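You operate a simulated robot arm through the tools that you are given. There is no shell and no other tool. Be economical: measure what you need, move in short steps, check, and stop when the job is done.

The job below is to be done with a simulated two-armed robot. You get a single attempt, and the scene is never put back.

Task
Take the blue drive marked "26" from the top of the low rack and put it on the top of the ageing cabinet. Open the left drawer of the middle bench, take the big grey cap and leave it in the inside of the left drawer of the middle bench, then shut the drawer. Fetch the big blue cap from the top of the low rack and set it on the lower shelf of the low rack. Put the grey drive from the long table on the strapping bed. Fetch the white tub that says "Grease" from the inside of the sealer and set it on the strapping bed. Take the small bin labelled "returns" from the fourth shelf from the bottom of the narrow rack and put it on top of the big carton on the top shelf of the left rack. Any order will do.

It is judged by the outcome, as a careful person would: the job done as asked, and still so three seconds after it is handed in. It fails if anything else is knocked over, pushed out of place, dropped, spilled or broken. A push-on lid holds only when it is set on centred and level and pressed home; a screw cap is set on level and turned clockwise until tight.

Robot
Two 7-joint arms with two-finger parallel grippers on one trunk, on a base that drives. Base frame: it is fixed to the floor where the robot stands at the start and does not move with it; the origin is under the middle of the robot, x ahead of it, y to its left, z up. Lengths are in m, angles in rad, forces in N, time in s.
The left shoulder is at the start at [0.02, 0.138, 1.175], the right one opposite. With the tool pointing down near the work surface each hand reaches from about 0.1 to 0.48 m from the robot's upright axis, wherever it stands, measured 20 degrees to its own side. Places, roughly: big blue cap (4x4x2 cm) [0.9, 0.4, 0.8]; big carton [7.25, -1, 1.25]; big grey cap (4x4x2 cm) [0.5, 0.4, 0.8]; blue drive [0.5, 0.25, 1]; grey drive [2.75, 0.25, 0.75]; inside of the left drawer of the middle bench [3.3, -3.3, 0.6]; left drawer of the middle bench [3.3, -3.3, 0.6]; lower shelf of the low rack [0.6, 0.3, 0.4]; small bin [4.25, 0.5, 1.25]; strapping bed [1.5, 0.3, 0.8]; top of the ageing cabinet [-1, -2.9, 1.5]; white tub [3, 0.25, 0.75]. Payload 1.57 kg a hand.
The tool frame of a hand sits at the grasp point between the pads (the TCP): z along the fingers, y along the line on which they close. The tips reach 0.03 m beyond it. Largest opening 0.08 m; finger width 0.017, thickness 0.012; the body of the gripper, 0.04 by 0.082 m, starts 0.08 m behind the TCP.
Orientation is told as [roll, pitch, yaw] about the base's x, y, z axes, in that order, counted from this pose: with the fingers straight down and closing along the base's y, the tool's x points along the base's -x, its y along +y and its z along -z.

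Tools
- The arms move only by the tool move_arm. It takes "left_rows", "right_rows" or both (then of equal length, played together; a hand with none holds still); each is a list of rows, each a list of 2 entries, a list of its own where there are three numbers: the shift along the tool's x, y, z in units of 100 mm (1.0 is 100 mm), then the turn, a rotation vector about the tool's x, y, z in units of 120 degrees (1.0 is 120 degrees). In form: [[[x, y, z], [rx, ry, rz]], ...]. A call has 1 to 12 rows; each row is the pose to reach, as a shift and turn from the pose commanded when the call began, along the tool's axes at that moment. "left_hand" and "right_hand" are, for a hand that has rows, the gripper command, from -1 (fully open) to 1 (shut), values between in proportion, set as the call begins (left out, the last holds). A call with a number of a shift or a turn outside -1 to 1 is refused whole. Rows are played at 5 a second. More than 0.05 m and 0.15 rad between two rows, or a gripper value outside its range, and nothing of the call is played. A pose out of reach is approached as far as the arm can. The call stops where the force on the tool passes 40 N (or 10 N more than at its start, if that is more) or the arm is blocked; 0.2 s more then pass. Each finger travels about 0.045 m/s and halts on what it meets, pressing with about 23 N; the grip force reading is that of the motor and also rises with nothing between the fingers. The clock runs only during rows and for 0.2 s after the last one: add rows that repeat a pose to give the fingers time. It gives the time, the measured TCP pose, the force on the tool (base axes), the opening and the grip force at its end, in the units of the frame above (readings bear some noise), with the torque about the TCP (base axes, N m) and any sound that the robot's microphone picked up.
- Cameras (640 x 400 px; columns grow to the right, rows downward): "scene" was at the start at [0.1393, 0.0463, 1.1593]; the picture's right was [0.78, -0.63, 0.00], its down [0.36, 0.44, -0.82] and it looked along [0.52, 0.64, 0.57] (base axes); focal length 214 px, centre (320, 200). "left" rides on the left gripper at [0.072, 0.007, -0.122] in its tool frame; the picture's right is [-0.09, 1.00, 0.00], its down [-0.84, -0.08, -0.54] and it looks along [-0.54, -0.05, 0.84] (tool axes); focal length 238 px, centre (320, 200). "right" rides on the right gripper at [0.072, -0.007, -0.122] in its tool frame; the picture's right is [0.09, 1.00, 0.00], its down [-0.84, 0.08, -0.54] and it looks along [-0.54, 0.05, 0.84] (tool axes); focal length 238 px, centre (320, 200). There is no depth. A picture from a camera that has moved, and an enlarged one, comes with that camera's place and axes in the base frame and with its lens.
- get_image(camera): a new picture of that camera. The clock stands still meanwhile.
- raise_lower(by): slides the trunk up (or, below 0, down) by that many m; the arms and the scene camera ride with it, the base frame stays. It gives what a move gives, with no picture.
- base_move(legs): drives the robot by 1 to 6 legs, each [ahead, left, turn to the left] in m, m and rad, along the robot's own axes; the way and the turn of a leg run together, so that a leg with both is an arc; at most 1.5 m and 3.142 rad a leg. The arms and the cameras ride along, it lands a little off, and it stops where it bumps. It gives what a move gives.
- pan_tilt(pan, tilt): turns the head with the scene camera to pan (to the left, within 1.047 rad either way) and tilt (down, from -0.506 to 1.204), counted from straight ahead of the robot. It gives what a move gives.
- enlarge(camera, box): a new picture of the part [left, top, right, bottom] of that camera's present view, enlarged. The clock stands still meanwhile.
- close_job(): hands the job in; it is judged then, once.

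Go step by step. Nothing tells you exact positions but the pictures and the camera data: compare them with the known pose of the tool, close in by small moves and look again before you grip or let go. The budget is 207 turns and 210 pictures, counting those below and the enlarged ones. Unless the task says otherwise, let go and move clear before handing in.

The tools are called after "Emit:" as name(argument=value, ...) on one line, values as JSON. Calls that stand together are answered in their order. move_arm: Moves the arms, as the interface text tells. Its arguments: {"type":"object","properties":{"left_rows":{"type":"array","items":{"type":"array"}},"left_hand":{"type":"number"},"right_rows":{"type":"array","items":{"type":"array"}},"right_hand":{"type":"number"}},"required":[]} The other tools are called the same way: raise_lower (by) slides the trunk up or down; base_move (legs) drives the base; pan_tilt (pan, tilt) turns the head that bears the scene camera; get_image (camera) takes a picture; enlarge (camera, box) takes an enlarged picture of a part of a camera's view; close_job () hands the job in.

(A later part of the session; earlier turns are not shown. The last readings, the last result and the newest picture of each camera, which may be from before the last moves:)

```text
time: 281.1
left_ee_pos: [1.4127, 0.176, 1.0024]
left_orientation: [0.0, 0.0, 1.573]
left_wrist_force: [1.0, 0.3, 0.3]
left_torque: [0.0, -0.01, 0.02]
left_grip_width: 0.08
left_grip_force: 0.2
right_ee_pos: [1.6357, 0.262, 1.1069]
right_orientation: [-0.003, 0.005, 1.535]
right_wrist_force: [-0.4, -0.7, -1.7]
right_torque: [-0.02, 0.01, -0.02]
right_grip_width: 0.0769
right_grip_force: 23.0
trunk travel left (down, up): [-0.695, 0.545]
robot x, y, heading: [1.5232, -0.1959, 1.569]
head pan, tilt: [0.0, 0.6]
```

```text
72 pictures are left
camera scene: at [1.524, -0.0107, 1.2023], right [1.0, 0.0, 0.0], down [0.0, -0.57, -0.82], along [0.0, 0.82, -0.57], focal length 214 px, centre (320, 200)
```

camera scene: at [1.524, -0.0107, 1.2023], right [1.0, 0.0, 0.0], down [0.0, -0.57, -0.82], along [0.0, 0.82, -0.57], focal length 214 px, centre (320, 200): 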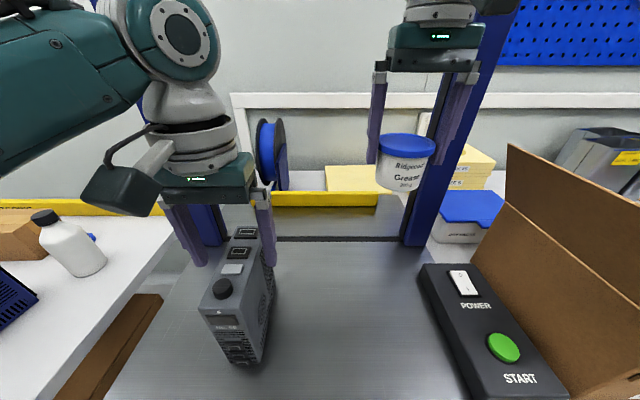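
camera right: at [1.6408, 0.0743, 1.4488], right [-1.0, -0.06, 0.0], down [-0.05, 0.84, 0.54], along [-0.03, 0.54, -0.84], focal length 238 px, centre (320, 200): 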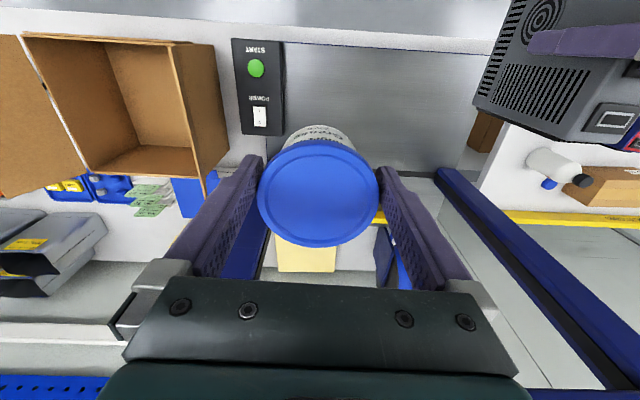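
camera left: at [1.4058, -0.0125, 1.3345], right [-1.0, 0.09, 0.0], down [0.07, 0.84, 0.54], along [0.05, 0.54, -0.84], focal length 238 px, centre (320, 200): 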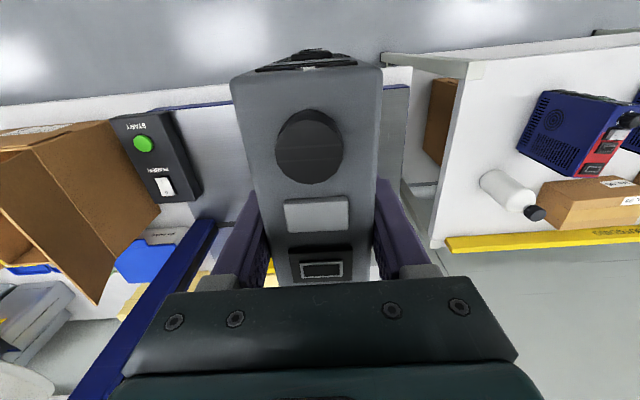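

Drive stands well. Raise the left, lower the trunk, then lower the tub.

Emit:
move_arm(left_rows=[[[0, 0, -0.4], [0, 0, 0]], [[0, 0, -0.8], [0, 0, 0]], [[0, 0, -1.0], [0, 0, 0]], [[0, 0, -1.0], [0, 0, 0]]])

Emit:
raise_lower(by=-0.1)

Emit:
move_arm(right_rows=[[[0, 0, 0.3], [0, 0, 0]], [[0, 0, 0.6], [0, 0, 0]], [[0, 0, 0.9], [0, 0, 0]], [[0, 0, 1.0], [0, 0, 0]], [[0, 0, 1.0], [0, 0, 0]]])

Emit:
get_image(camera="scene")

```text
time: 282.1
left_ee_pos: [1.413, 0.1777, 1.1022]
left_orientation: [-0.002, 0.0, 1.573]
left_wrist_force: [-0.3, -0.4, 0.5]
left_torque: [-0.02, 0.0, -0.03]
left_grip_width: 0.08
left_grip_force: 0.1
right_ee_pos: [1.6364, 0.2634, 1.1079]
right_orientation: [-0.001, 0.004, 1.534]
right_wrist_force: [0.1, 0.6, -2.3]
right_torque: [0.04, 0.0, 0.0]
right_grip_width: 0.0766
right_grip_force: 23.1
trunk travel left (down, up): [-0.695, 0.545]
robot x, y, heading: [1.5236, -0.1982, 1.572]
head pan, tilt: [0.0, 0.6]
```

```text
time: 283.5
left_ee_pos: [1.4134, 0.1781, 1.0032]
left_orientation: [-0.003, 0.0, 1.57]
left_wrist_force: [0.5, 0.1, -0.4]
left_torque: [0.0, 0.01, 0.01]
left_grip_width: 0.0801
left_grip_force: 0.0
right_ee_pos: [1.6367, 0.2632, 1.0065]
right_orientation: [-0.001, 0.004, 1.533]
right_wrist_force: [-0.6, 0.8, -2.1]
right_torque: [-0.05, -0.02, -0.04]
right_grip_width: 0.0769
right_grip_force: 23.1
trunk travel left (down, up): [-0.595, 0.645]
robot x, y, heading: [1.5217, -0.198, 1.571]
head pan, tilt: [0.0, 0.6]
```

```text
time: 284.7
left_ee_pos: [1.4136, 0.1793, 1.0009]
left_orientation: [-0.002, 0.001, 1.572]
left_wrist_force: [0.3, 1.0, 0.6]
left_torque: [-0.02, 0.0, -0.03]
left_grip_width: 0.08
left_grip_force: 0.0
right_ee_pos: [1.6345, 0.2621, 0.9055]
right_orientation: [0.001, 0.004, 1.532]
right_wrist_force: [-0.2, 0.2, -1.6]
right_torque: [-0.01, 0.0, 0.02]
right_grip_width: 0.077
right_grip_force: 23.0
trunk travel left (down, up): [-0.595, 0.645]
robot x, y, heading: [1.5209, -0.1975, 1.57]
head pan, tilt: [0.0, 0.6]
```

```text
71 pictures are left
camera scene: at [1.5241, -0.0108, 1.1023], right [1.0, 0.0, 0.0], down [0.0, -0.57, -0.82], along [0.0, 0.82, -0.57], focal length 214 px, centre (320, 200)
```

scene: 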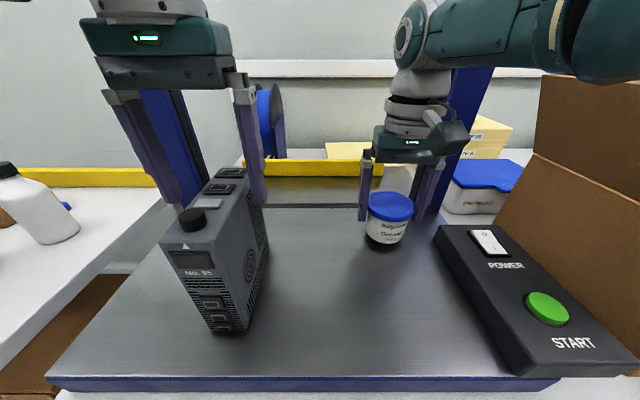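

Emit:
move_arm(right_rows=[[[0, 0, 0.15], [0, 0, 0]], [[0, 0, 0.25], [0, 0, 0]], [[0, 0, 0.3], [0, 0, 0]]])

Emit:
enlarge(camera="scene", box=[330, 150, 450, 225])

```text
time: 285.4
left_ee_pos: [1.414, 0.179, 1.0013]
left_orientation: [0.0, 0.0, 1.572]
left_wrist_force: [-0.9, 0.4, 0.8]
left_torque: [0.03, 0.0, 0.02]
left_grip_width: 0.0799
left_grip_force: 0.1
right_ee_pos: [1.6371, 0.2625, 0.8902]
right_orientation: [-0.002, -0.012, 1.534]
right_wrist_force: [0.3, -1.6, 14.1]
right_torque: [-0.36, -0.19, -0.02]
right_grip_width: 0.0769
right_grip_force: 22.5
right hand out of reach, approached as far as the arm can: row 2, 3
trunk travel left (down, up): [-0.595, 0.645]
robot x, y, heading: [1.5239, -0.1976, 1.567]
head pan, tilt: [0.0, 0.6]
stopped in row 3 (right hand): the force on the tool passed its limit at 49 N (the readings are from after the stop); the commanded pose is now the measured one
```

```text
5.33 times, centred on (390, 188) of scene
camera zoom: at [1.5243, -0.0101, 1.1025], right [1.0, 0.0, 0.0], down [0.0, -0.56, -0.83], along [0.0, 0.83, -0.56], focal length 1144 px, centre (-53, 267)
```

zoom: 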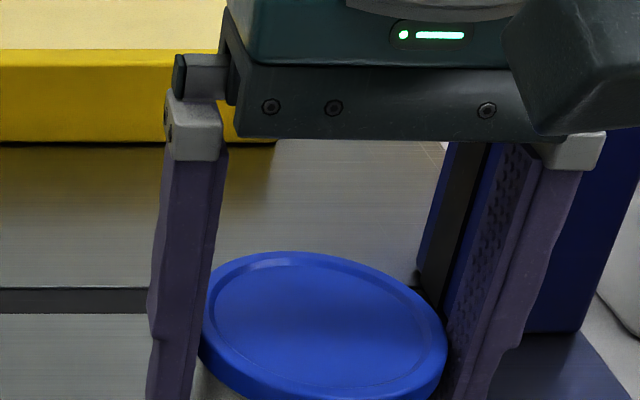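

On the bed at TCP 0.890. Release and rise with the trunk, then check.

Emit:
move_arm(right_rows=[[[0, 0, 0], [0, 0, 0]], [[0, 0, 0], [0, 0, 0]], [[0, 0, 0], [0, 0, 0]]], right_hand=-1)

Emit:
raise_lower(by=0.25)

Emit:
base_move(legs=[[-0.3, 0, 0]])

Emit:
get_image(camera="scene")

```text
time: 286.2
left_ee_pos: [1.4131, 0.1776, 1.0016]
left_orientation: [-0.002, 0.0, 1.573]
left_wrist_force: [0.4, 0.1, 0.2]
left_torque: [0.01, -0.01, 0.0]
left_grip_width: 0.0797
left_grip_force: 0.1
right_ee_pos: [1.6373, 0.2596, 0.8868]
right_orientation: [0.0, -0.007, 1.535]
right_wrist_force: [-0.9, -1.2, -0.3]
right_torque: [-0.02, -0.03, -0.02]
right_grip_width: 0.0799
right_grip_force: 0.1
trunk travel left (down, up): [-0.595, 0.645]
robot x, y, heading: [1.519, -0.1973, 1.569]
head pan, tilt: [0.0, 0.6]
```

```text
time: 288.8
left_ee_pos: [1.413, 0.1794, 1.2524]
left_orientation: [-0.003, 0.0, 1.572]
left_wrist_force: [0.2, 0.3, -0.4]
left_torque: [0.04, 0.03, 0.0]
left_grip_width: 0.08
left_grip_force: 0.0
right_ee_pos: [1.6361, 0.2601, 1.1363]
right_orientation: [0.0, -0.005, 1.535]
right_wrist_force: [0.6, 0.8, 0.3]
right_torque: [-0.02, -0.02, 0.01]
right_grip_width: 0.0799
right_grip_force: 0.0
trunk travel left (down, up): [-0.845, 0.395]
robot x, y, heading: [1.5234, -0.1997, 1.568]
head pan, tilt: [0.0, 0.6]
```

```text
time: 290.8
left_ee_pos: [1.4132, -0.1169, 1.2525]
left_orientation: [-0.002, 0.0, 1.574]
left_wrist_force: [0.7, 0.0, -0.3]
left_torque: [0.03, 0.0, -0.01]
left_grip_width: 0.0801
left_grip_force: 0.0
right_ee_pos: [1.6347, -0.0353, 1.1364]
right_orientation: [0.001, -0.008, 1.537]
right_wrist_force: [0.2, 0.0, 0.4]
right_torque: [0.0, 0.02, 0.01]
right_grip_width: 0.0803
right_grip_force: 0.0
trunk travel left (down, up): [-0.845, 0.395]
robot x, y, heading: [1.5227, -0.495, 1.573]
head pan, tilt: [0.0, 0.6]
```

```text
69 pictures are left
camera scene: at [1.524, -0.3062, 1.3524], right [1.0, 0.0, 0.0], down [0.0, -0.56, -0.83], along [0.0, 0.83, -0.56], focal length 214 px, centre (320, 200)
```

scene: 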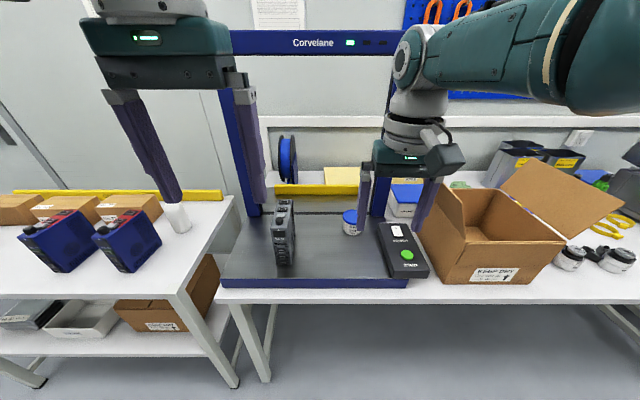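

Both items are on the bed. Next the blue cap on the low rack (≈(0.917, 0.38)), right of box 95. Drive there and inspect.

Emit:
base_move(legs=[[0, 0.72, 0], [0.25, 0, 0]])

Emit:
get_image(camera="right")

Emit:
get_image(camera="scene")

```text
time: 296.1
left_ee_pos: [0.6967, 0.1255, 1.2512]
left_orientation: [-0.001, -0.001, 1.585]
left_wrist_force: [0.0, 0.2, 0.2]
left_torque: [0.0, -0.02, 0.02]
left_grip_width: 0.08
left_grip_force: 0.0
right_ee_pos: [0.918, 0.2099, 1.1369]
right_orientation: [0.0, -0.007, 1.545]
right_wrist_force: [0.2, -0.6, 0.0]
right_torque: [-0.02, 0.02, 0.01]
right_grip_width: 0.08
right_grip_force: 0.1
trunk travel left (down, up): [-0.845, 0.395]
robot x, y, heading: [0.8073, -0.2508, 1.576]
head pan, tilt: [0.0, 0.6]
```

```text
68 pictures are left
camera right: at [0.923, 0.1379, 1.258], right [-1.0, -0.06, 0.0], down [-0.05, 0.83, 0.55], along [-0.04, 0.55, -0.84], focal length 238 px, centre (320, 200)
```

right: 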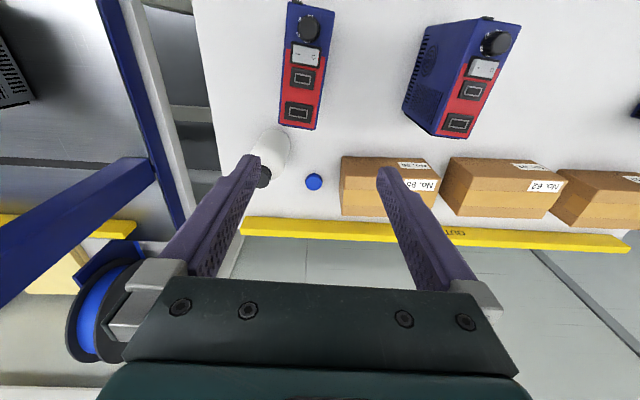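

```text
67 pictures are left
camera scene: at [0.8087, -0.0617, 1.3524], right [1.0, 0.01, 0.0], down [0.01, -0.56, -0.83], along [-0.01, 0.82, -0.56], focal length 214 px, centre (320, 200)
```

scene: 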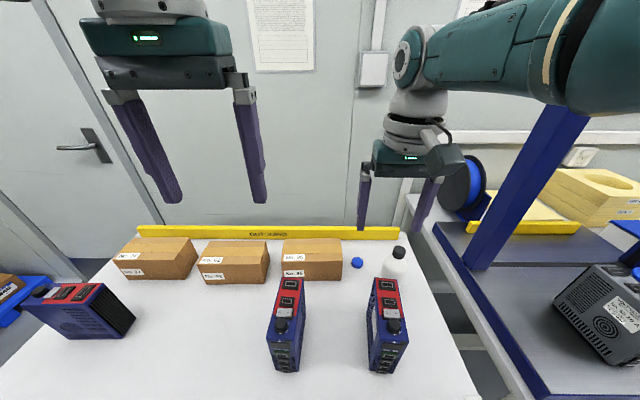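

The cap has free space on both sides. I'll tilt the right hand forward ~37° (so the same grip can place it on the lower shelf), then advance and lower.

Emit:
move_arm(right_rows=[[[0, 0, 0], [0, -0.07, 0]], [[0, 0, 0], [0, -0.14, 0]], [[0, 0, 0], [0, -0.21, 0]], [[0, 0, 0], [0, -0.28, 0]], [[0, 0, 0], [0, -0.307, 0]], [[0, 0, 0], [0, -0.307, 0]]], right_hand=-0.6)

Emit:
base_move(legs=[[0.13, 0, 0]])

Emit:
raise_lower(by=-0.2)

Emit:
get_image(camera="right")

Emit:
get_image(camera="scene")

```text
time: 297.5
left_ee_pos: [0.6953, 0.1257, 1.2515]
left_orientation: [-0.001, 0.002, 1.583]
left_wrist_force: [0.5, -0.4, -0.1]
left_torque: [-0.01, 0.0, 0.0]
left_grip_width: 0.08
left_grip_force: 0.0
right_ee_pos: [0.9173, 0.2092, 1.136]
right_orientation: [0.0, -0.652, 1.542]
right_wrist_force: [-0.3, -0.8, 0.0]
right_torque: [-0.03, -0.01, 0.0]
right_grip_width: 0.064
right_grip_force: 0.0
trunk travel left (down, up): [-0.845, 0.395]
robot x, y, heading: [0.8102, -0.2484, 1.577]
head pan, tilt: [0.0, 0.6]
```

```text
time: 298.8
left_ee_pos: [0.6941, 0.2536, 1.2521]
left_orientation: [-0.002, 0.001, 1.582]
left_wrist_force: [0.0, -0.2, -0.8]
left_torque: [0.03, 0.0, -0.04]
left_grip_width: 0.0799
left_grip_force: 0.0
right_ee_pos: [0.9166, 0.3362, 1.1361]
right_orientation: [0.0, -0.649, 1.545]
right_wrist_force: [0.3, -0.7, -0.6]
right_torque: [0.0, -0.03, 0.01]
right_grip_width: 0.0637
right_grip_force: 0.1
trunk travel left (down, up): [-0.845, 0.395]
robot x, y, heading: [0.8121, -0.1224, 1.583]
head pan, tilt: [0.0, 0.6]
```

```text
time: 300.9
left_ee_pos: [0.6947, 0.2558, 1.0514]
left_orientation: [-0.002, 0.001, 1.584]
left_wrist_force: [-0.3, 0.3, -0.7]
left_torque: [0.01, 0.01, 0.02]
left_grip_width: 0.0799
left_grip_force: 0.0
right_ee_pos: [0.9161, 0.3375, 0.9381]
right_orientation: [-0.002, -0.65, 1.544]
right_wrist_force: [-1.0, 0.6, -0.1]
right_torque: [-0.03, 0.02, 0.0]
right_grip_width: 0.0641
right_grip_force: 0.0
trunk travel left (down, up): [-0.645, 0.595]
robot x, y, heading: [0.8067, -0.122, 1.584]
head pan, tilt: [0.0, 0.6]
```

```text
66 pictures are left
camera right: at [0.9199, 0.2066, 0.9901], right [-1.0, -0.05, -0.06], down [-0.07, 0.34, 0.94], along [-0.02, 0.94, -0.34], focal length 238 px, centre (320, 200)
```

right: 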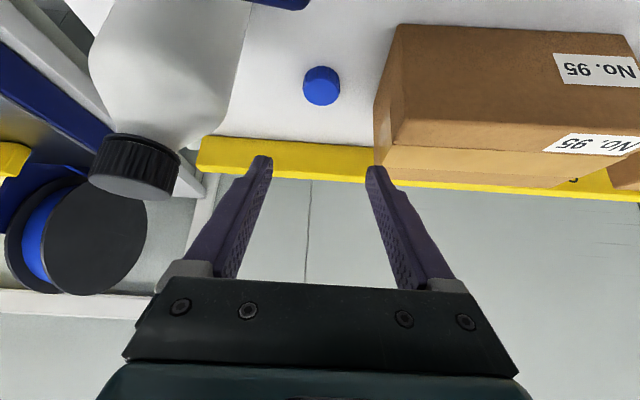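

```text
65 pictures are left
camera scene: at [0.8074, 0.0659, 1.1524], right [1.0, 0.01, 0.0], down [0.01, -0.56, -0.83], along [-0.01, 0.83, -0.56], focal length 214 px, centre (320, 200)
```

scene: 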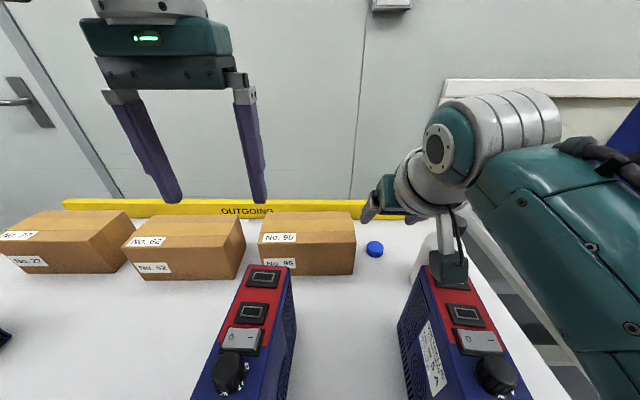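

The tilted camera housing would come near the right-hand drive, so reduce tilt to ~29°, move forward and part-way down.

Emit:
move_arm(right_rows=[[[-0.1, -0.02, 0.08], [0, 0.035, 0]], [[-0.05, -0.04, 0.3], [0, 0.0716, 0]], [[0.12, -0.05, 0.66], [0, 0.0716, 0]], [[0.12, -0.05, 0.66], [0, 0.0716, 0]]])

Emit:
get_image(camera="right")

Emit:
enlarge(camera="scene", box=[320, 180, 520, 305])

```text
time: 302.1
left_ee_pos: [0.6942, 0.254, 1.052]
left_orientation: [-0.002, 0.001, 1.582]
left_wrist_force: [0.2, -0.1, 0.4]
left_torque: [-0.03, -0.01, 0.01]
left_grip_width: 0.0799
left_grip_force: 0.1
right_ee_pos: [0.9212, 0.3717, 0.884]
right_orientation: [0.007, -0.513, 1.542]
right_wrist_force: [-0.4, 0.8, 15.9]
right_torque: [-2.44, -0.04, -0.01]
right_grip_width: 0.0642
right_grip_force: 0.1
trunk travel left (down, up): [-0.645, 0.595]
robot x, y, heading: [0.8059, -0.1235, 1.58]
head pan, tilt: [0.0, 0.6]
stopped in row 4 (right hand): the force on the tool passed its limit at 42 N (the readings are from after the stop); the commanded pose is now the measured one
```

```text
64 pictures are left
camera right: at [0.9245, 0.2504, 0.9547], right [-1.0, -0.05, -0.04], down [-0.06, 0.46, 0.88], along [-0.03, 0.88, -0.47], focal length 238 px, centre (320, 200)
```

right: 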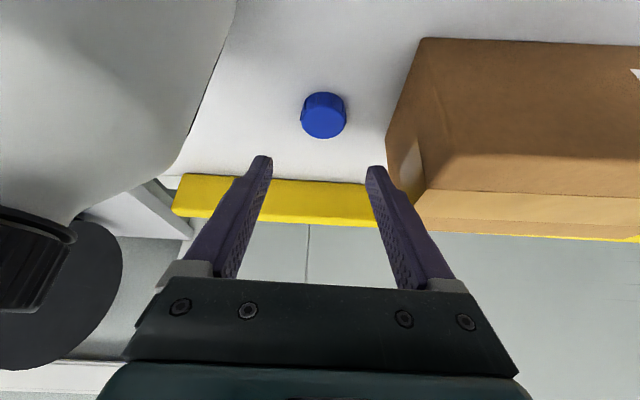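

```text
3.20 times, centred on (420, 242) of scene
camera zoom: at [0.8076, 0.067, 1.1524], right [1.0, 0.01, 0.0], down [0.01, -0.56, -0.83], along [-0.01, 0.83, -0.56], focal length 686 px, centre (0, 64)
```

zoom: 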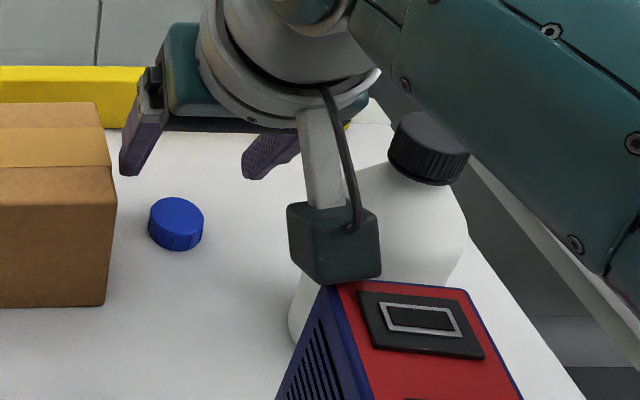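

The camera housing touched the back edge of the drive; back up at once. I'll grip the cap vertically instead.

Emit:
move_arm(right_rows=[[[-0.05, 0, -0.1], [0, 0, 0]], [[-0.2, 0, -0.4], [0, 0.03, 0]], [[-0.3, 0, -0.6], [0, 0.09, 0]], [[-0.3, 0, -0.6], [0, 0.15, 0]], [[-0.3, 0, -0.6], [0, 0.21, 0]], [[-0.3, 0, -0.6], [0, 0.245, 0]], [[-0.3, 0, -0.6], [0, 0.245, 0]]])

Emit:
get_image(camera="right")

Emit:
get_image(camera="scene")

```text
time: 303.7
left_ee_pos: [0.6949, 0.2523, 1.0515]
left_orientation: [-0.002, 0.0, 1.582]
left_wrist_force: [-0.1, -0.8, -0.2]
left_torque: [-0.01, -0.03, -0.01]
left_grip_width: 0.08
left_grip_force: 0.0
right_ee_pos: [0.9238, 0.3405, 0.9534]
right_orientation: [0.005, 0.006, 1.544]
right_wrist_force: [0.5, 0.3, 0.9]
right_torque: [0.0, 0.02, -0.02]
right_grip_width: 0.0641
right_grip_force: 0.1
right hand out of reach, approached as far as the arm can: row 5, 6, 7
trunk travel left (down, up): [-0.645, 0.595]
robot x, y, heading: [0.8036, -0.123, 1.581]
head pan, tilt: [0.0, 0.6]
```

```text
62 pictures are left
camera right: at [0.9286, 0.2706, 1.076], right [-1.0, -0.07, 0.01], down [-0.05, 0.84, 0.54], along [-0.04, 0.54, -0.84], focal length 238 px, centre (320, 200)
```

right: 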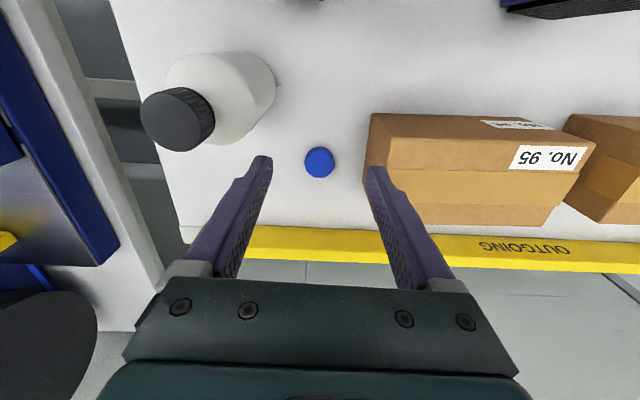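

```text
61 pictures are left
camera scene: at [0.8073, 0.0658, 1.1524], right [1.0, 0.01, 0.0], down [0.01, -0.56, -0.83], along [-0.01, 0.82, -0.56], focal length 214 px, centre (320, 200)
```

scene: 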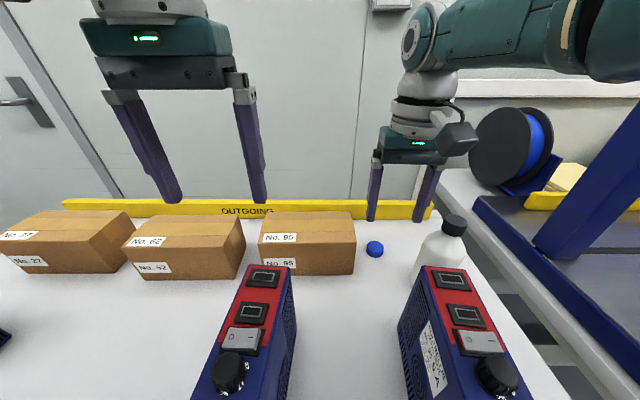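

Drive and bottle unmoved. Advance the base 4.5 cm, raise the left hand, lower the trunk, and approach vertically.

Emit:
base_move(legs=[[0.045, 0.002, 0]])

Emit:
move_arm(left_rows=[[[0.2, 0, -0.3], [0, 0, 0]], [[0.3, 0, -0.6], [0, 0, 0]], [[0.3, 0, -0.8], [0, 0, 0]]])

Emit:
raise_lower(by=-0.08)

Emit:
get_image(camera="right")

```text
time: 304.6
left_ee_pos: [0.6921, 0.2982, 1.052]
left_orientation: [-0.003, -0.001, 1.583]
left_wrist_force: [0.3, 0.3, 0.2]
left_torque: [0.01, -0.03, -0.01]
left_grip_width: 0.0801
left_grip_force: 0.2
right_ee_pos: [0.9205, 0.3869, 0.9542]
right_orientation: [0.004, 0.007, 1.545]
right_wrist_force: [0.0, -0.8, -0.2]
right_torque: [0.01, 0.01, 0.0]
right_grip_width: 0.0639
right_grip_force: 0.1
trunk travel left (down, up): [-0.645, 0.595]
robot x, y, heading: [0.805, -0.0767, 1.582]
head pan, tilt: [0.0, 0.6]
```

```text
time: 305.4
left_ee_pos: [0.6924, 0.2676, 1.1327]
left_orientation: [-0.002, 0.002, 1.584]
left_wrist_force: [0.7, -0.6, 0.0]
left_torque: [-0.01, -0.01, -0.03]
left_grip_width: 0.0801
left_grip_force: 0.0
right_ee_pos: [0.9207, 0.3875, 0.9538]
right_orientation: [0.003, 0.007, 1.544]
right_wrist_force: [0.4, -0.1, -1.4]
right_torque: [-0.01, -0.01, 0.0]
right_grip_width: 0.0641
right_grip_force: 0.1
trunk travel left (down, up): [-0.645, 0.595]
robot x, y, heading: [0.8092, -0.0773, 1.582]
head pan, tilt: [0.0, 0.6]
```

```text
time: 306.6
left_ee_pos: [0.6927, 0.269, 1.0531]
left_orientation: [-0.003, 0.001, 1.583]
left_wrist_force: [0.5, 0.4, 0.4]
left_torque: [-0.02, 0.02, 0.0]
left_grip_width: 0.08
left_grip_force: 0.2
right_ee_pos: [0.9207, 0.3854, 0.8734]
right_orientation: [0.004, 0.008, 1.546]
right_wrist_force: [0.2, -0.5, -0.5]
right_torque: [-0.01, -0.02, 0.02]
right_grip_width: 0.0641
right_grip_force: 0.1
trunk travel left (down, up): [-0.565, 0.675]
robot x, y, heading: [0.8037, -0.0773, 1.581]
head pan, tilt: [0.0, 0.6]
```

```text
60 pictures are left
camera right: at [0.9262, 0.316, 0.9958], right [-1.0, -0.07, 0.0], down [-0.05, 0.84, 0.54], along [-0.04, 0.54, -0.84], focal length 238 px, centre (320, 200)
```

right: 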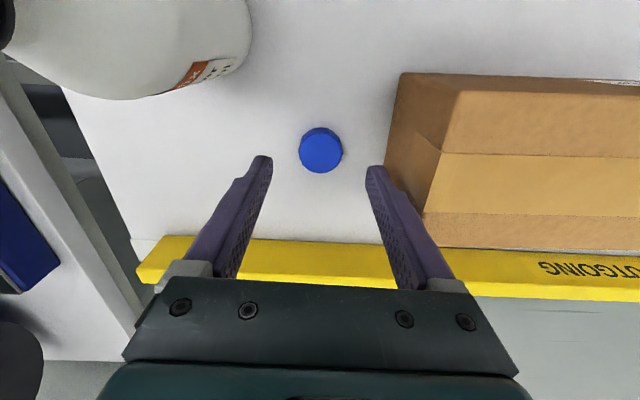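

Aligned. Lower 3.8 cm and close.

Emit:
raise_lower(by=-0.038)

Emit:
move_arm(right_rows=[[[0, 0, 0], [0, 0, 0]], [[0, 0, 0], [0, 0, 0]], [[0, 0, 0], [0, 0, 0]], [[0, 0, 0], [0, 0, 0]]], right_hand=0.9)

Emit:
raise_lower(by=0.3)

Emit:
get_image(camera="right")

```text
time: 307.4
left_ee_pos: [0.6922, 0.2687, 1.0146]
left_orientation: [-0.001, -0.002, 1.583]
left_wrist_force: [0.1, 0.5, -0.2]
left_torque: [-0.02, 0.0, 0.03]
left_grip_width: 0.0801
left_grip_force: 0.1
right_ee_pos: [0.9191, 0.3864, 0.8345]
right_orientation: [0.003, 0.008, 1.543]
right_wrist_force: [-0.1, -0.6, -0.8]
right_torque: [-0.01, -0.01, 0.04]
right_grip_width: 0.0639
right_grip_force: 0.0
trunk travel left (down, up): [-0.527, 0.713]
robot x, y, heading: [0.8036, -0.0791, 1.579]
head pan, tilt: [0.0, 0.6]
```

```text
time: 308.4
left_ee_pos: [0.6914, 0.2676, 1.0143]
left_orientation: [-0.002, 0.0, 1.583]
left_wrist_force: [0.0, -0.2, 0.7]
left_torque: [0.02, -0.01, 0.03]
left_grip_width: 0.0803
left_grip_force: 0.1
right_ee_pos: [0.9204, 0.3858, 0.8356]
right_orientation: [0.004, 0.007, 1.545]
right_wrist_force: [0.6, -0.4, 2.5]
right_torque: [0.0, 0.01, -0.01]
right_grip_width: 0.0334
right_grip_force: 22.2
trunk travel left (down, up): [-0.527, 0.713]
robot x, y, heading: [0.8073, -0.0764, 1.577]
head pan, tilt: [0.0, 0.6]
```

```text
time: 311.4
left_ee_pos: [0.6939, 0.2675, 1.3153]
left_orientation: [-0.002, -0.003, 1.582]
left_wrist_force: [0.4, -0.7, 0.6]
left_torque: [-0.02, 0.01, -0.03]
left_grip_width: 0.0798
left_grip_force: 0.0
right_ee_pos: [0.9198, 0.3865, 1.1356]
right_orientation: [0.004, 0.007, 1.545]
right_wrist_force: [-0.4, -0.1, -0.6]
right_torque: [0.02, 0.0, 0.03]
right_grip_width: 0.0333
right_grip_force: 23.4
trunk travel left (down, up): [-0.827, 0.413]
robot x, y, heading: [0.8067, -0.0804, 1.584]
head pan, tilt: [0.0, 0.6]
```

```text
59 pictures are left
camera right: at [0.9262, 0.3159, 1.2577], right [-1.0, -0.07, 0.0], down [-0.05, 0.84, 0.54], along [-0.04, 0.54, -0.84], focal length 238 px, centre (320, 200)
```

right: 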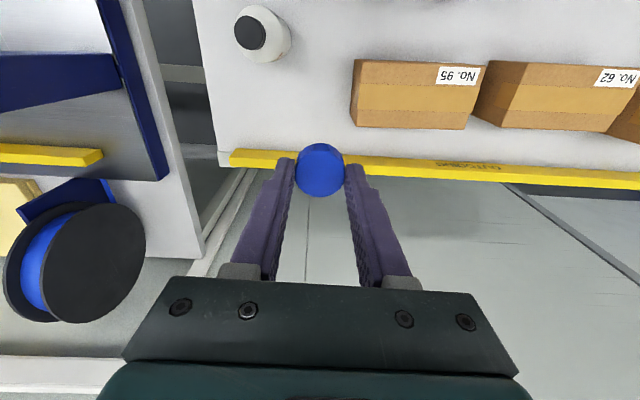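

Got the blue cap. Back away, sidestep, lower, and look at the lower shelf.

Emit:
base_move(legs=[[-0.55, 0, 0], [0, 0.21, 0]])

Emit:
raise_lower(by=-0.4)

Emit:
get_image(camera="scene")

```text
time: 315.8
left_ee_pos: [0.4871, -0.2897, 1.314]
left_orientation: [-0.002, 0.002, 1.584]
left_wrist_force: [-0.2, -1.1, 0.7]
left_torque: [0.0, 0.02, 0.02]
left_grip_width: 0.0801
left_grip_force: 0.1
right_ee_pos: [0.7153, -0.169, 1.1356]
right_orientation: [0.005, 0.008, 1.544]
right_wrist_force: [0.4, -0.6, 0.0]
right_torque: [0.04, 0.01, 0.0]
right_grip_width: 0.033
right_grip_force: 23.1
trunk travel left (down, up): [-0.827, 0.413]
robot x, y, heading: [0.603, -0.6262, 1.58]
head pan, tilt: [0.0, 0.6]
```

```text
time: 319.6
left_ee_pos: [0.4854, -0.2883, 0.9157]
left_orientation: [-0.003, -0.001, 1.583]
left_wrist_force: [0.4, -0.2, 0.3]
left_torque: [-0.02, -0.04, -0.03]
left_grip_width: 0.0802
left_grip_force: 0.1
right_ee_pos: [0.7148, -0.1692, 0.7369]
right_orientation: [0.003, 0.006, 1.543]
right_wrist_force: [-0.9, 0.2, -0.3]
right_torque: [0.02, 0.01, 0.0]
right_grip_width: 0.033
right_grip_force: 22.7
trunk travel left (down, up): [-0.427, 0.813]
robot x, y, heading: [0.6025, -0.6286, 1.582]
head pan, tilt: [0.0, 0.6]
```

```text
58 pictures are left
camera scene: at [0.5991, -0.4448, 0.9344], right [1.0, 0.01, 0.0], down [0.01, -0.56, -0.83], along [-0.01, 0.83, -0.56], focal length 214 px, centre (320, 200)
```

scene: 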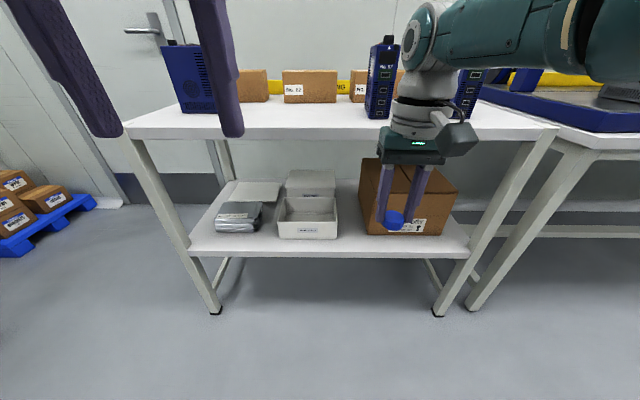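

Free spot on the lower shelf's front between tray and carton at x≈0.70. Tilt the hand, lower to just above shelf height, and look.

Emit:
move_arm(right_rows=[[[0, 0, 0], [0, -0.06, 0]], [[0, 0, 0], [0, -0.12, 0]], [[0, 0, 0], [0, -0.18, 0]], [[0, 0, 0], [0, -0.24, 0]], [[0, 0, 0], [0, -0.28, 0]], [[0, 0, 0], [0, -0.28, 0]]])

Emit:
raise_lower(by=-0.22)

Emit:
base_move(legs=[[0.15, 0.015, 0]])

Emit:
get_image(camera="scene")

Emit:
get_image(camera="right")

```text
time: 321.0
left_ee_pos: [0.4872, -0.2874, 0.9151]
left_orientation: [-0.003, -0.001, 1.584]
left_wrist_force: [-0.2, -0.9, 0.1]
left_torque: [-0.01, -0.02, 0.03]
left_grip_width: 0.0802
left_grip_force: 0.1
right_ee_pos: [0.7148, -0.1697, 0.7359]
right_orientation: [0.007, -0.582, 1.542]
right_wrist_force: [0.3, 0.2, 0.0]
right_torque: [-0.03, 0.0, -0.02]
right_grip_width: 0.0331
right_grip_force: 23.4
trunk travel left (down, up): [-0.427, 0.813]
robot x, y, heading: [0.6056, -0.6355, 1.584]
head pan, tilt: [0.0, 0.6]
```

```text
time: 323.4
left_ee_pos: [0.4872, -0.2874, 0.6941]
left_orientation: [-0.003, 0.001, 1.582]
left_wrist_force: [0.0, -0.5, 0.4]
left_torque: [0.01, -0.01, -0.02]
left_grip_width: 0.0802
left_grip_force: 0.1
right_ee_pos: [0.714, -0.17, 0.516]
right_orientation: [0.004, -0.579, 1.541]
right_wrist_force: [0.5, 0.0, -0.5]
right_torque: [0.0, 0.03, -0.02]
right_grip_width: 0.0328
right_grip_force: 23.0
trunk travel left (down, up): [-0.207, 1.033]
robot x, y, heading: [0.6006, -0.6327, 1.578]
head pan, tilt: [0.0, 0.6]
```

```text
time: 324.7
left_ee_pos: [0.4705, -0.1395, 0.6932]
left_orientation: [-0.003, 0.001, 1.583]
left_wrist_force: [0.5, 0.2, -0.9]
left_torque: [0.02, 0.0, -0.04]
left_grip_width: 0.0801
left_grip_force: 0.1
right_ee_pos: [0.6991, -0.0218, 0.5153]
right_orientation: [0.005, -0.579, 1.542]
right_wrist_force: [-1.5, 0.6, -0.2]
right_torque: [0.03, 0.0, 0.01]
right_grip_width: 0.033
right_grip_force: 23.7
trunk travel left (down, up): [-0.207, 1.033]
robot x, y, heading: [0.5767, -0.485, 1.577]
head pan, tilt: [0.0, 0.6]
```

```text
57 pictures are left
camera scene: at [0.5827, -0.2974, 0.7143], right [1.0, 0.01, 0.0], down [0.01, -0.57, -0.82], along [-0.01, 0.82, -0.57], focal length 214 px, centre (320, 200)
```

scene: 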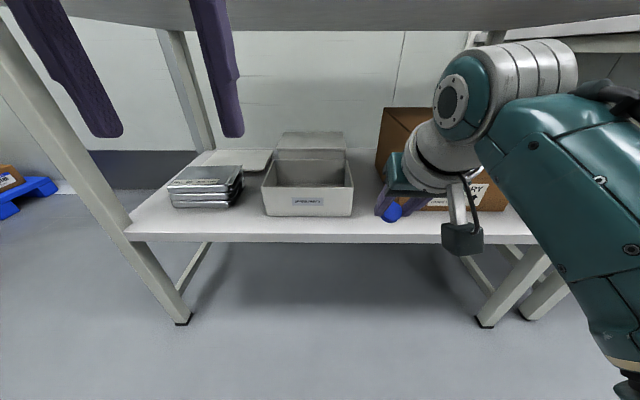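

```text
56 pictures are left
camera right: at [0.7021, -0.1485, 0.5778], right [-1.0, -0.05, -0.05], down [-0.06, 0.41, 0.91], along [-0.03, 0.91, -0.41], focal length 238 px, centre (320, 200)
```

right: 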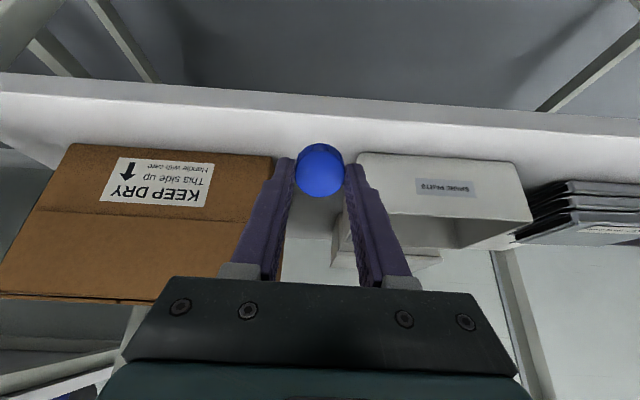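

Cap hangs in the gap (x≈0.70). Advance 8 cm and lower.

Emit:
base_move(legs=[[0.085, 0, 0]])

Emit:
raise_lower(by=-0.04)

Emit:
get_image(camera="right")

Emit:
get_image(camera="scene")

```text
time: 325.8
left_ee_pos: [0.4691, -0.056, 0.6937]
left_orientation: [0.0, 0.002, 1.583]
left_wrist_force: [0.4, -0.2, 0.7]
left_torque: [-0.01, 0.02, -0.02]
left_grip_width: 0.0799
left_grip_force: 0.0
right_ee_pos: [0.6976, 0.0622, 0.5146]
right_orientation: [0.006, -0.578, 1.54]
right_wrist_force: [-0.1, -0.1, -0.4]
right_torque: [0.01, 0.0, -0.01]
right_grip_width: 0.0332
right_grip_force: 22.9
trunk travel left (down, up): [-0.207, 1.033]
robot x, y, heading: [0.582, -0.4033, 1.581]
head pan, tilt: [0.0, 0.6]
```

```text
time: 326.6
left_ee_pos: [0.4705, -0.0563, 0.6534]
left_orientation: [-0.003, 0.002, 1.582]
left_wrist_force: [0.3, 0.1, -0.7]
left_torque: [0.01, -0.01, -0.03]
left_grip_width: 0.0803
left_grip_force: 0.0
right_ee_pos: [0.6967, 0.0618, 0.4748]
right_orientation: [0.005, -0.58, 1.541]
right_wrist_force: [0.8, 0.2, -0.2]
right_torque: [-0.03, -0.02, -0.02]
right_grip_width: 0.0329
right_grip_force: 23.7
trunk travel left (down, up): [-0.167, 1.073]
robot x, y, heading: [0.5818, -0.3995, 1.584]
head pan, tilt: [0.0, 0.6]
```

```text
55 pictures are left
camera right: at [0.7011, -0.0638, 0.5378], right [-1.0, -0.05, -0.05], down [-0.06, 0.41, 0.91], along [-0.03, 0.91, -0.41], focal length 238 px, centre (320, 200)
```

right: 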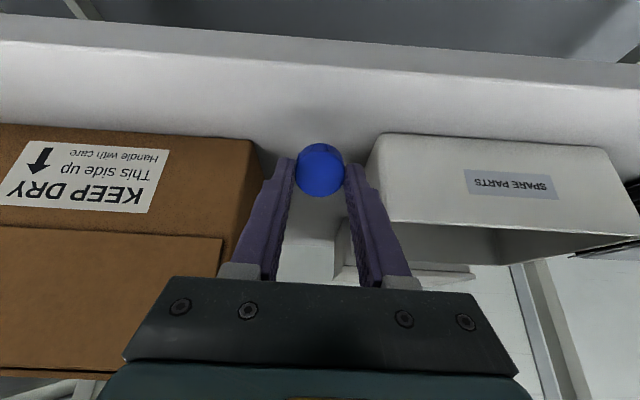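

```text
54 pictures are left
camera scene: at [0.5818, -0.2127, 0.6743], right [1.0, 0.01, 0.0], down [0.01, -0.56, -0.83], along [-0.01, 0.83, -0.56], focal length 214 px, centre (320, 200)
```

scene: 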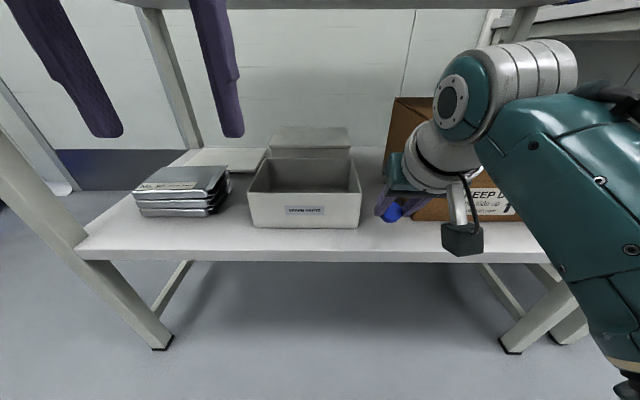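

Lower gently with the arm until contact.

Emit:
move_arm(right_rows=[[[0.055, 0, 0.084], [0, 0, 0]], [[0.11, 0, 0.167], [0, 0, 0]], [[0.14, 0, 0.21], [0, 0, 0]], [[0.165, 0, 0.25], [0, 0, 0]], [[0.19, 0, 0.29], [0, 0, 0]], [[0.22, 0, 0.334], [0, 0, 0]], [[0.25, 0, 0.376], [0, 0, 0]]])

Emit:
get_image(camera="right")

```text
time: 328.2
left_ee_pos: [0.4691, -0.054, 0.6548]
left_orientation: [0.0, 0.0, 1.583]
left_wrist_force: [0.1, 0.9, 0.4]
left_torque: [-0.02, -0.02, 0.0]
left_grip_width: 0.0799
left_grip_force: 0.1
right_ee_pos: [0.6966, 0.0664, 0.4327]
right_orientation: [0.007, -0.587, 1.539]
right_wrist_force: [-2.5, 0.1, 19.5]
right_torque: [0.11, 0.05, -0.01]
right_grip_width: 0.0328
right_grip_force: 23.3
trunk travel left (down, up): [-0.167, 1.073]
robot x, y, heading: [0.5802, -0.3995, 1.586]
head pan, tilt: [0.0, 0.6]
```

```text
53 pictures are left
camera right: at [0.6999, -0.0606, 0.4942], right [-1.0, -0.05, -0.05], down [-0.06, 0.4, 0.92], along [-0.03, 0.92, -0.4], focal length 238 px, centre (320, 200)
```

right: 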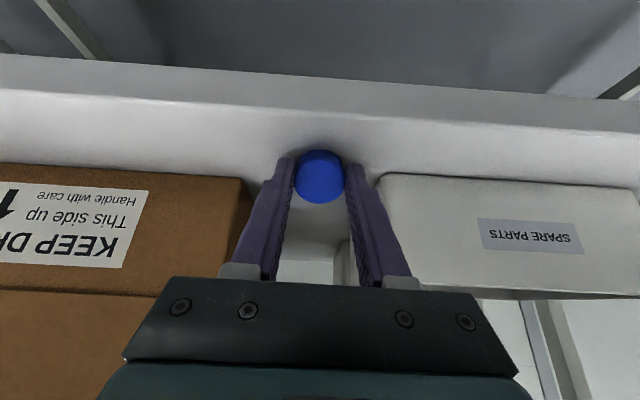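

Contact. Open and withdraw along the finger axis.

Emit:
move_arm(right_rows=[[[0, 0, 0], [0, 0, 0]], [[0, 0, 0], [0, 0, 0]], [[0, 0, 0], [0, 0, 0]], [[0, 0, -0.15], [0, 0, 0]], [[0, 0, -0.4], [0, 0, 0]], [[0, 0, -0.8], [0, 0, 0]]], right_hand=-0.3)

Emit:
base_move(legs=[[-0.3, 0, 0]])

Emit:
get_image(camera="scene")

```text
time: 329.6
left_ee_pos: [0.4703, -0.0559, 0.654]
left_orientation: [-0.002, 0.003, 1.582]
left_wrist_force: [-0.4, 0.2, 0.0]
left_torque: [0.03, 0.01, -0.01]
left_grip_width: 0.0803
left_grip_force: 0.0
right_ee_pos: [0.6962, 0.0186, 0.4987]
right_orientation: [0.003, -0.575, 1.542]
right_wrist_force: [-0.6, -0.6, 0.2]
right_torque: [0.04, 0.01, 0.0]
right_grip_width: 0.052
right_grip_force: 0.1
trunk travel left (down, up): [-0.167, 1.073]
robot x, y, heading: [0.5838, -0.4016, 1.582]
head pan, tilt: [0.0, 0.6]
```

```text
time: 331.7
left_ee_pos: [0.4729, -0.3476, 0.6547]
left_orientation: [-0.001, 0.001, 1.583]
left_wrist_force: [1.1, 0.1, -0.7]
left_torque: [0.03, 0.04, 0.01]
left_grip_width: 0.08
left_grip_force: 0.1
right_ee_pos: [0.6982, -0.2713, 0.4973]
right_orientation: [0.006, -0.579, 1.542]
right_wrist_force: [1.5, 0.5, 0.1]
right_torque: [0.0, 0.03, 0.02]
right_grip_width: 0.052
right_grip_force: 0.0
trunk travel left (down, up): [-0.167, 1.073]
robot x, y, heading: [0.5882, -0.6923, 1.582]
head pan, tilt: [0.0, 0.6]
```

```text
52 pictures are left
camera scene: at [0.5846, -0.5043, 0.6745], right [1.0, 0.01, 0.0], down [0.01, -0.56, -0.83], along [-0.01, 0.83, -0.56], focal length 214 px, centre (320, 200)
```

scene: 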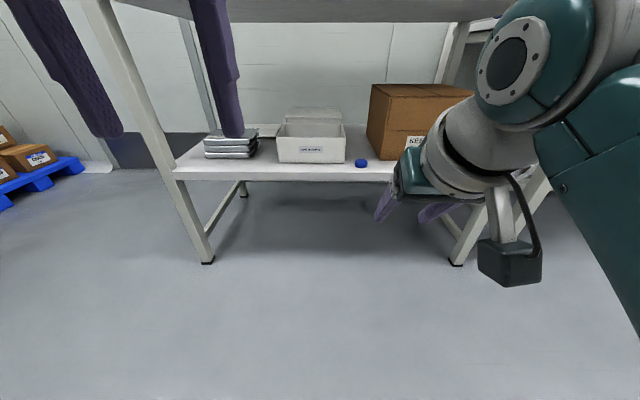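

Blue cap sits flat on the lower shelf. Raise up, restore the right hand, and drive to the narrow rack.

Emit:
raise_lower(by=0.4)

Emit:
move_arm(right_rows=[[[0, 0, 0], [0, 0.06, 0]], [[0, 0, 0], [0, 0.12, 0]], [[0, 0, 0], [0, 0.18, 0]], [[0, 0, 0], [0, 0.24, 0]], [[0, 0, 0], [0, 0.275, 0]]], right_hand=-1)

Emit:
raise_lower(by=0.35)

Emit:
base_move(legs=[[0, -1.45, 0], [0, -1.45, 0], [0, -0.6, 0]])

Emit:
pan_tilt(pan=0, tilt=0.25)

Emit:
get_image(camera="scene")

```text
time: 335.5
left_ee_pos: [0.4719, -0.3474, 1.0542]
left_orientation: [-0.001, 0.001, 1.585]
left_wrist_force: [-0.5, -0.7, 0.6]
left_torque: [0.01, 0.0, 0.02]
left_grip_width: 0.0799
left_grip_force: 0.0
right_ee_pos: [0.6984, -0.2726, 0.8983]
right_orientation: [0.005, -0.58, 1.542]
right_wrist_force: [-0.3, 0.6, -1.1]
right_torque: [0.0, -0.01, -0.01]
right_grip_width: 0.0521
right_grip_force: 0.0
trunk travel left (down, up): [-0.567, 0.673]
robot x, y, heading: [0.589, -0.693, 1.581]
head pan, tilt: [0.0, 0.6]
```

```text
time: 336.7
left_ee_pos: [0.4726, -0.3483, 1.0545]
left_orientation: [-0.003, 0.001, 1.584]
left_wrist_force: [1.2, -0.8, -0.7]
left_torque: [0.0, 0.01, 0.0]
left_grip_width: 0.0801
left_grip_force: 0.1
right_ee_pos: [0.6994, -0.273, 0.8979]
right_orientation: [0.003, -0.003, 1.545]
right_wrist_force: [-1.0, 0.3, -0.4]
right_torque: [-0.01, 0.03, -0.02]
right_grip_width: 0.0799
right_grip_force: 0.1
trunk travel left (down, up): [-0.567, 0.673]
robot x, y, heading: [0.5837, -0.6944, 1.586]
head pan, tilt: [0.0, 0.6]
```

```text
time: 340.1
left_ee_pos: [0.4727, -0.3488, 1.4048]
left_orientation: [0.0, 0.002, 1.585]
left_wrist_force: [0.7, -0.8, -0.1]
left_torque: [0.01, 0.01, 0.02]
left_grip_width: 0.0797
left_grip_force: 0.1
right_ee_pos: [0.6976, -0.2727, 1.2477]
right_orientation: [0.004, -0.006, 1.545]
right_wrist_force: [0.7, 0.0, -0.2]
right_torque: [0.05, 0.0, -0.03]
right_grip_width: 0.0801
right_grip_force: 0.1
trunk travel left (down, up): [-0.917, 0.323]
robot x, y, heading: [0.5829, -0.6928, 1.584]
head pan, tilt: [0.0, 0.6]
```

```text
time: 357.1
left_ee_pos: [3.9606, -0.2097, 1.4047]
left_orientation: [-0.002, 0.003, 1.632]
left_wrist_force: [0.5, -0.6, -0.1]
left_torque: [-0.01, 0.04, 0.0]
left_grip_width: 0.08
left_grip_force: 0.1
right_ee_pos: [4.1833, -0.1239, 1.2477]
right_orientation: [0.001, -0.003, 1.593]
right_wrist_force: [-0.1, 0.7, 0.8]
right_torque: [0.02, 0.03, -0.01]
right_grip_width: 0.0798
right_grip_force: 0.1
trunk travel left (down, up): [-0.917, 0.323]
robot x, y, heading: [4.0895, -0.5473, 1.632]
head pan, tilt: [0.0, 0.6]
```

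```text
time: 358.0
left_ee_pos: [3.9604, -0.2116, 1.4043]
left_orientation: [-0.004, 0.001, 1.632]
left_wrist_force: [0.5, 0.3, 0.9]
left_torque: [0.03, -0.01, -0.03]
left_grip_width: 0.0802
left_grip_force: 0.1
right_ee_pos: [4.1826, -0.1237, 1.2488]
right_orientation: [0.003, -0.003, 1.594]
right_wrist_force: [-0.1, 0.4, 0.5]
right_torque: [0.02, 0.01, -0.02]
right_grip_width: 0.0798
right_grip_force: 0.1
trunk travel left (down, up): [-0.917, 0.323]
robot x, y, heading: [4.0919, -0.5478, 1.627]
head pan, tilt: [0.0, 0.25]
```

```text
51 pictures are left
camera scene: at [4.0796, -0.3563, 1.4565], right [1.0, 0.06, 0.0], down [0.01, -0.25, -0.97], along [-0.06, 0.97, -0.25], focal length 214 px, centre (320, 200)
```

scene: 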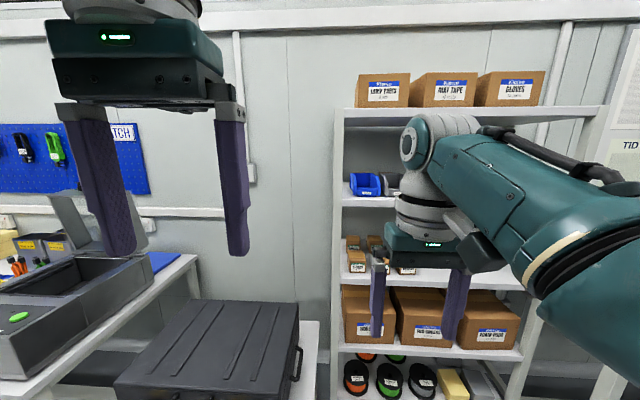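

The 4th shelf holds small bins (blue, grey…). Shift sideways to see them unobstructed.

Emit:
base_move(legs=[[-0.1, -0.42, -0.06]])

Emit:
enlarge(camera="scene", box=[220, 130, 420, 255])

```text
time: 360.6
left_ee_pos: [4.3939, -0.2915, 1.4044]
left_orientation: [-0.003, 0.001, 1.562]
left_wrist_force: [0.7, -0.6, 0.2]
left_torque: [0.01, 0.01, -0.03]
left_grip_width: 0.08
left_grip_force: 0.0
right_ee_pos: [4.6207, -0.2228, 1.2488]
right_orientation: [0.003, -0.003, 1.522]
right_wrist_force: [-0.4, 0.4, 0.0]
right_torque: [-0.01, -0.01, 0.05]
right_grip_width: 0.0801
right_grip_force: 0.0
trunk travel left (down, up): [-0.917, 0.323]
robot x, y, heading: [4.4963, -0.6424, 1.564]
head pan, tilt: [0.0, 0.25]
```

```text
3.20 times, centred on (320, 192) of scene
camera zoom: at [4.5029, -0.4472, 1.4566], right [1.0, -0.01, 0.0], down [0.0, -0.25, -0.97], along [0.01, 0.97, -0.25], focal length 686 px, centre (320, 224)
```

zoom: 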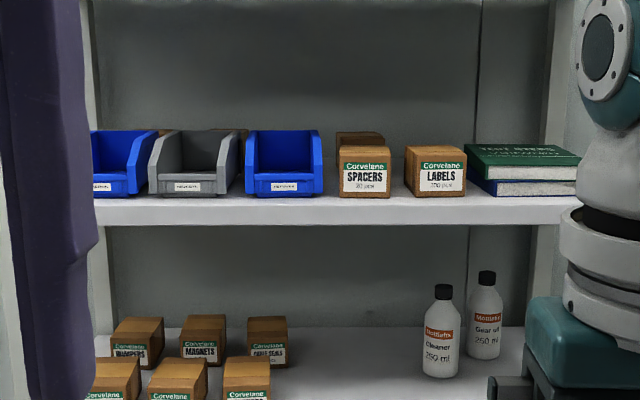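

Three small bins with labels; zoom more to read them.

Emit:
enlarge(camera="scene", box=[245, 165, 330, 196])

```text
7.53 times, centred on (288, 180) of scene
camera zoom: at [4.5029, -0.4472, 1.4566], right [1.0, -0.01, 0.0], down [0.0, -0.25, -0.97], along [0.01, 0.97, -0.25], focal length 1615 px, centre (565, 347)
```

zoom: 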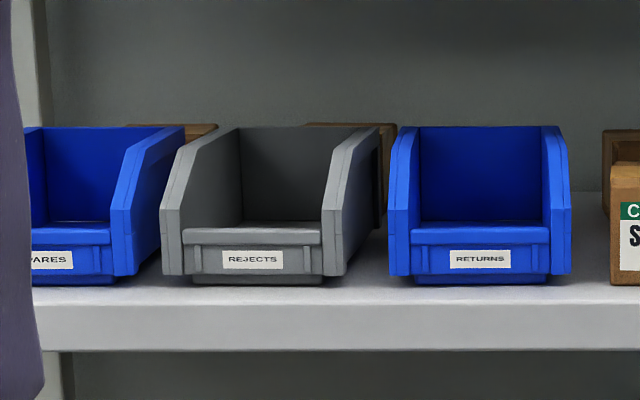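

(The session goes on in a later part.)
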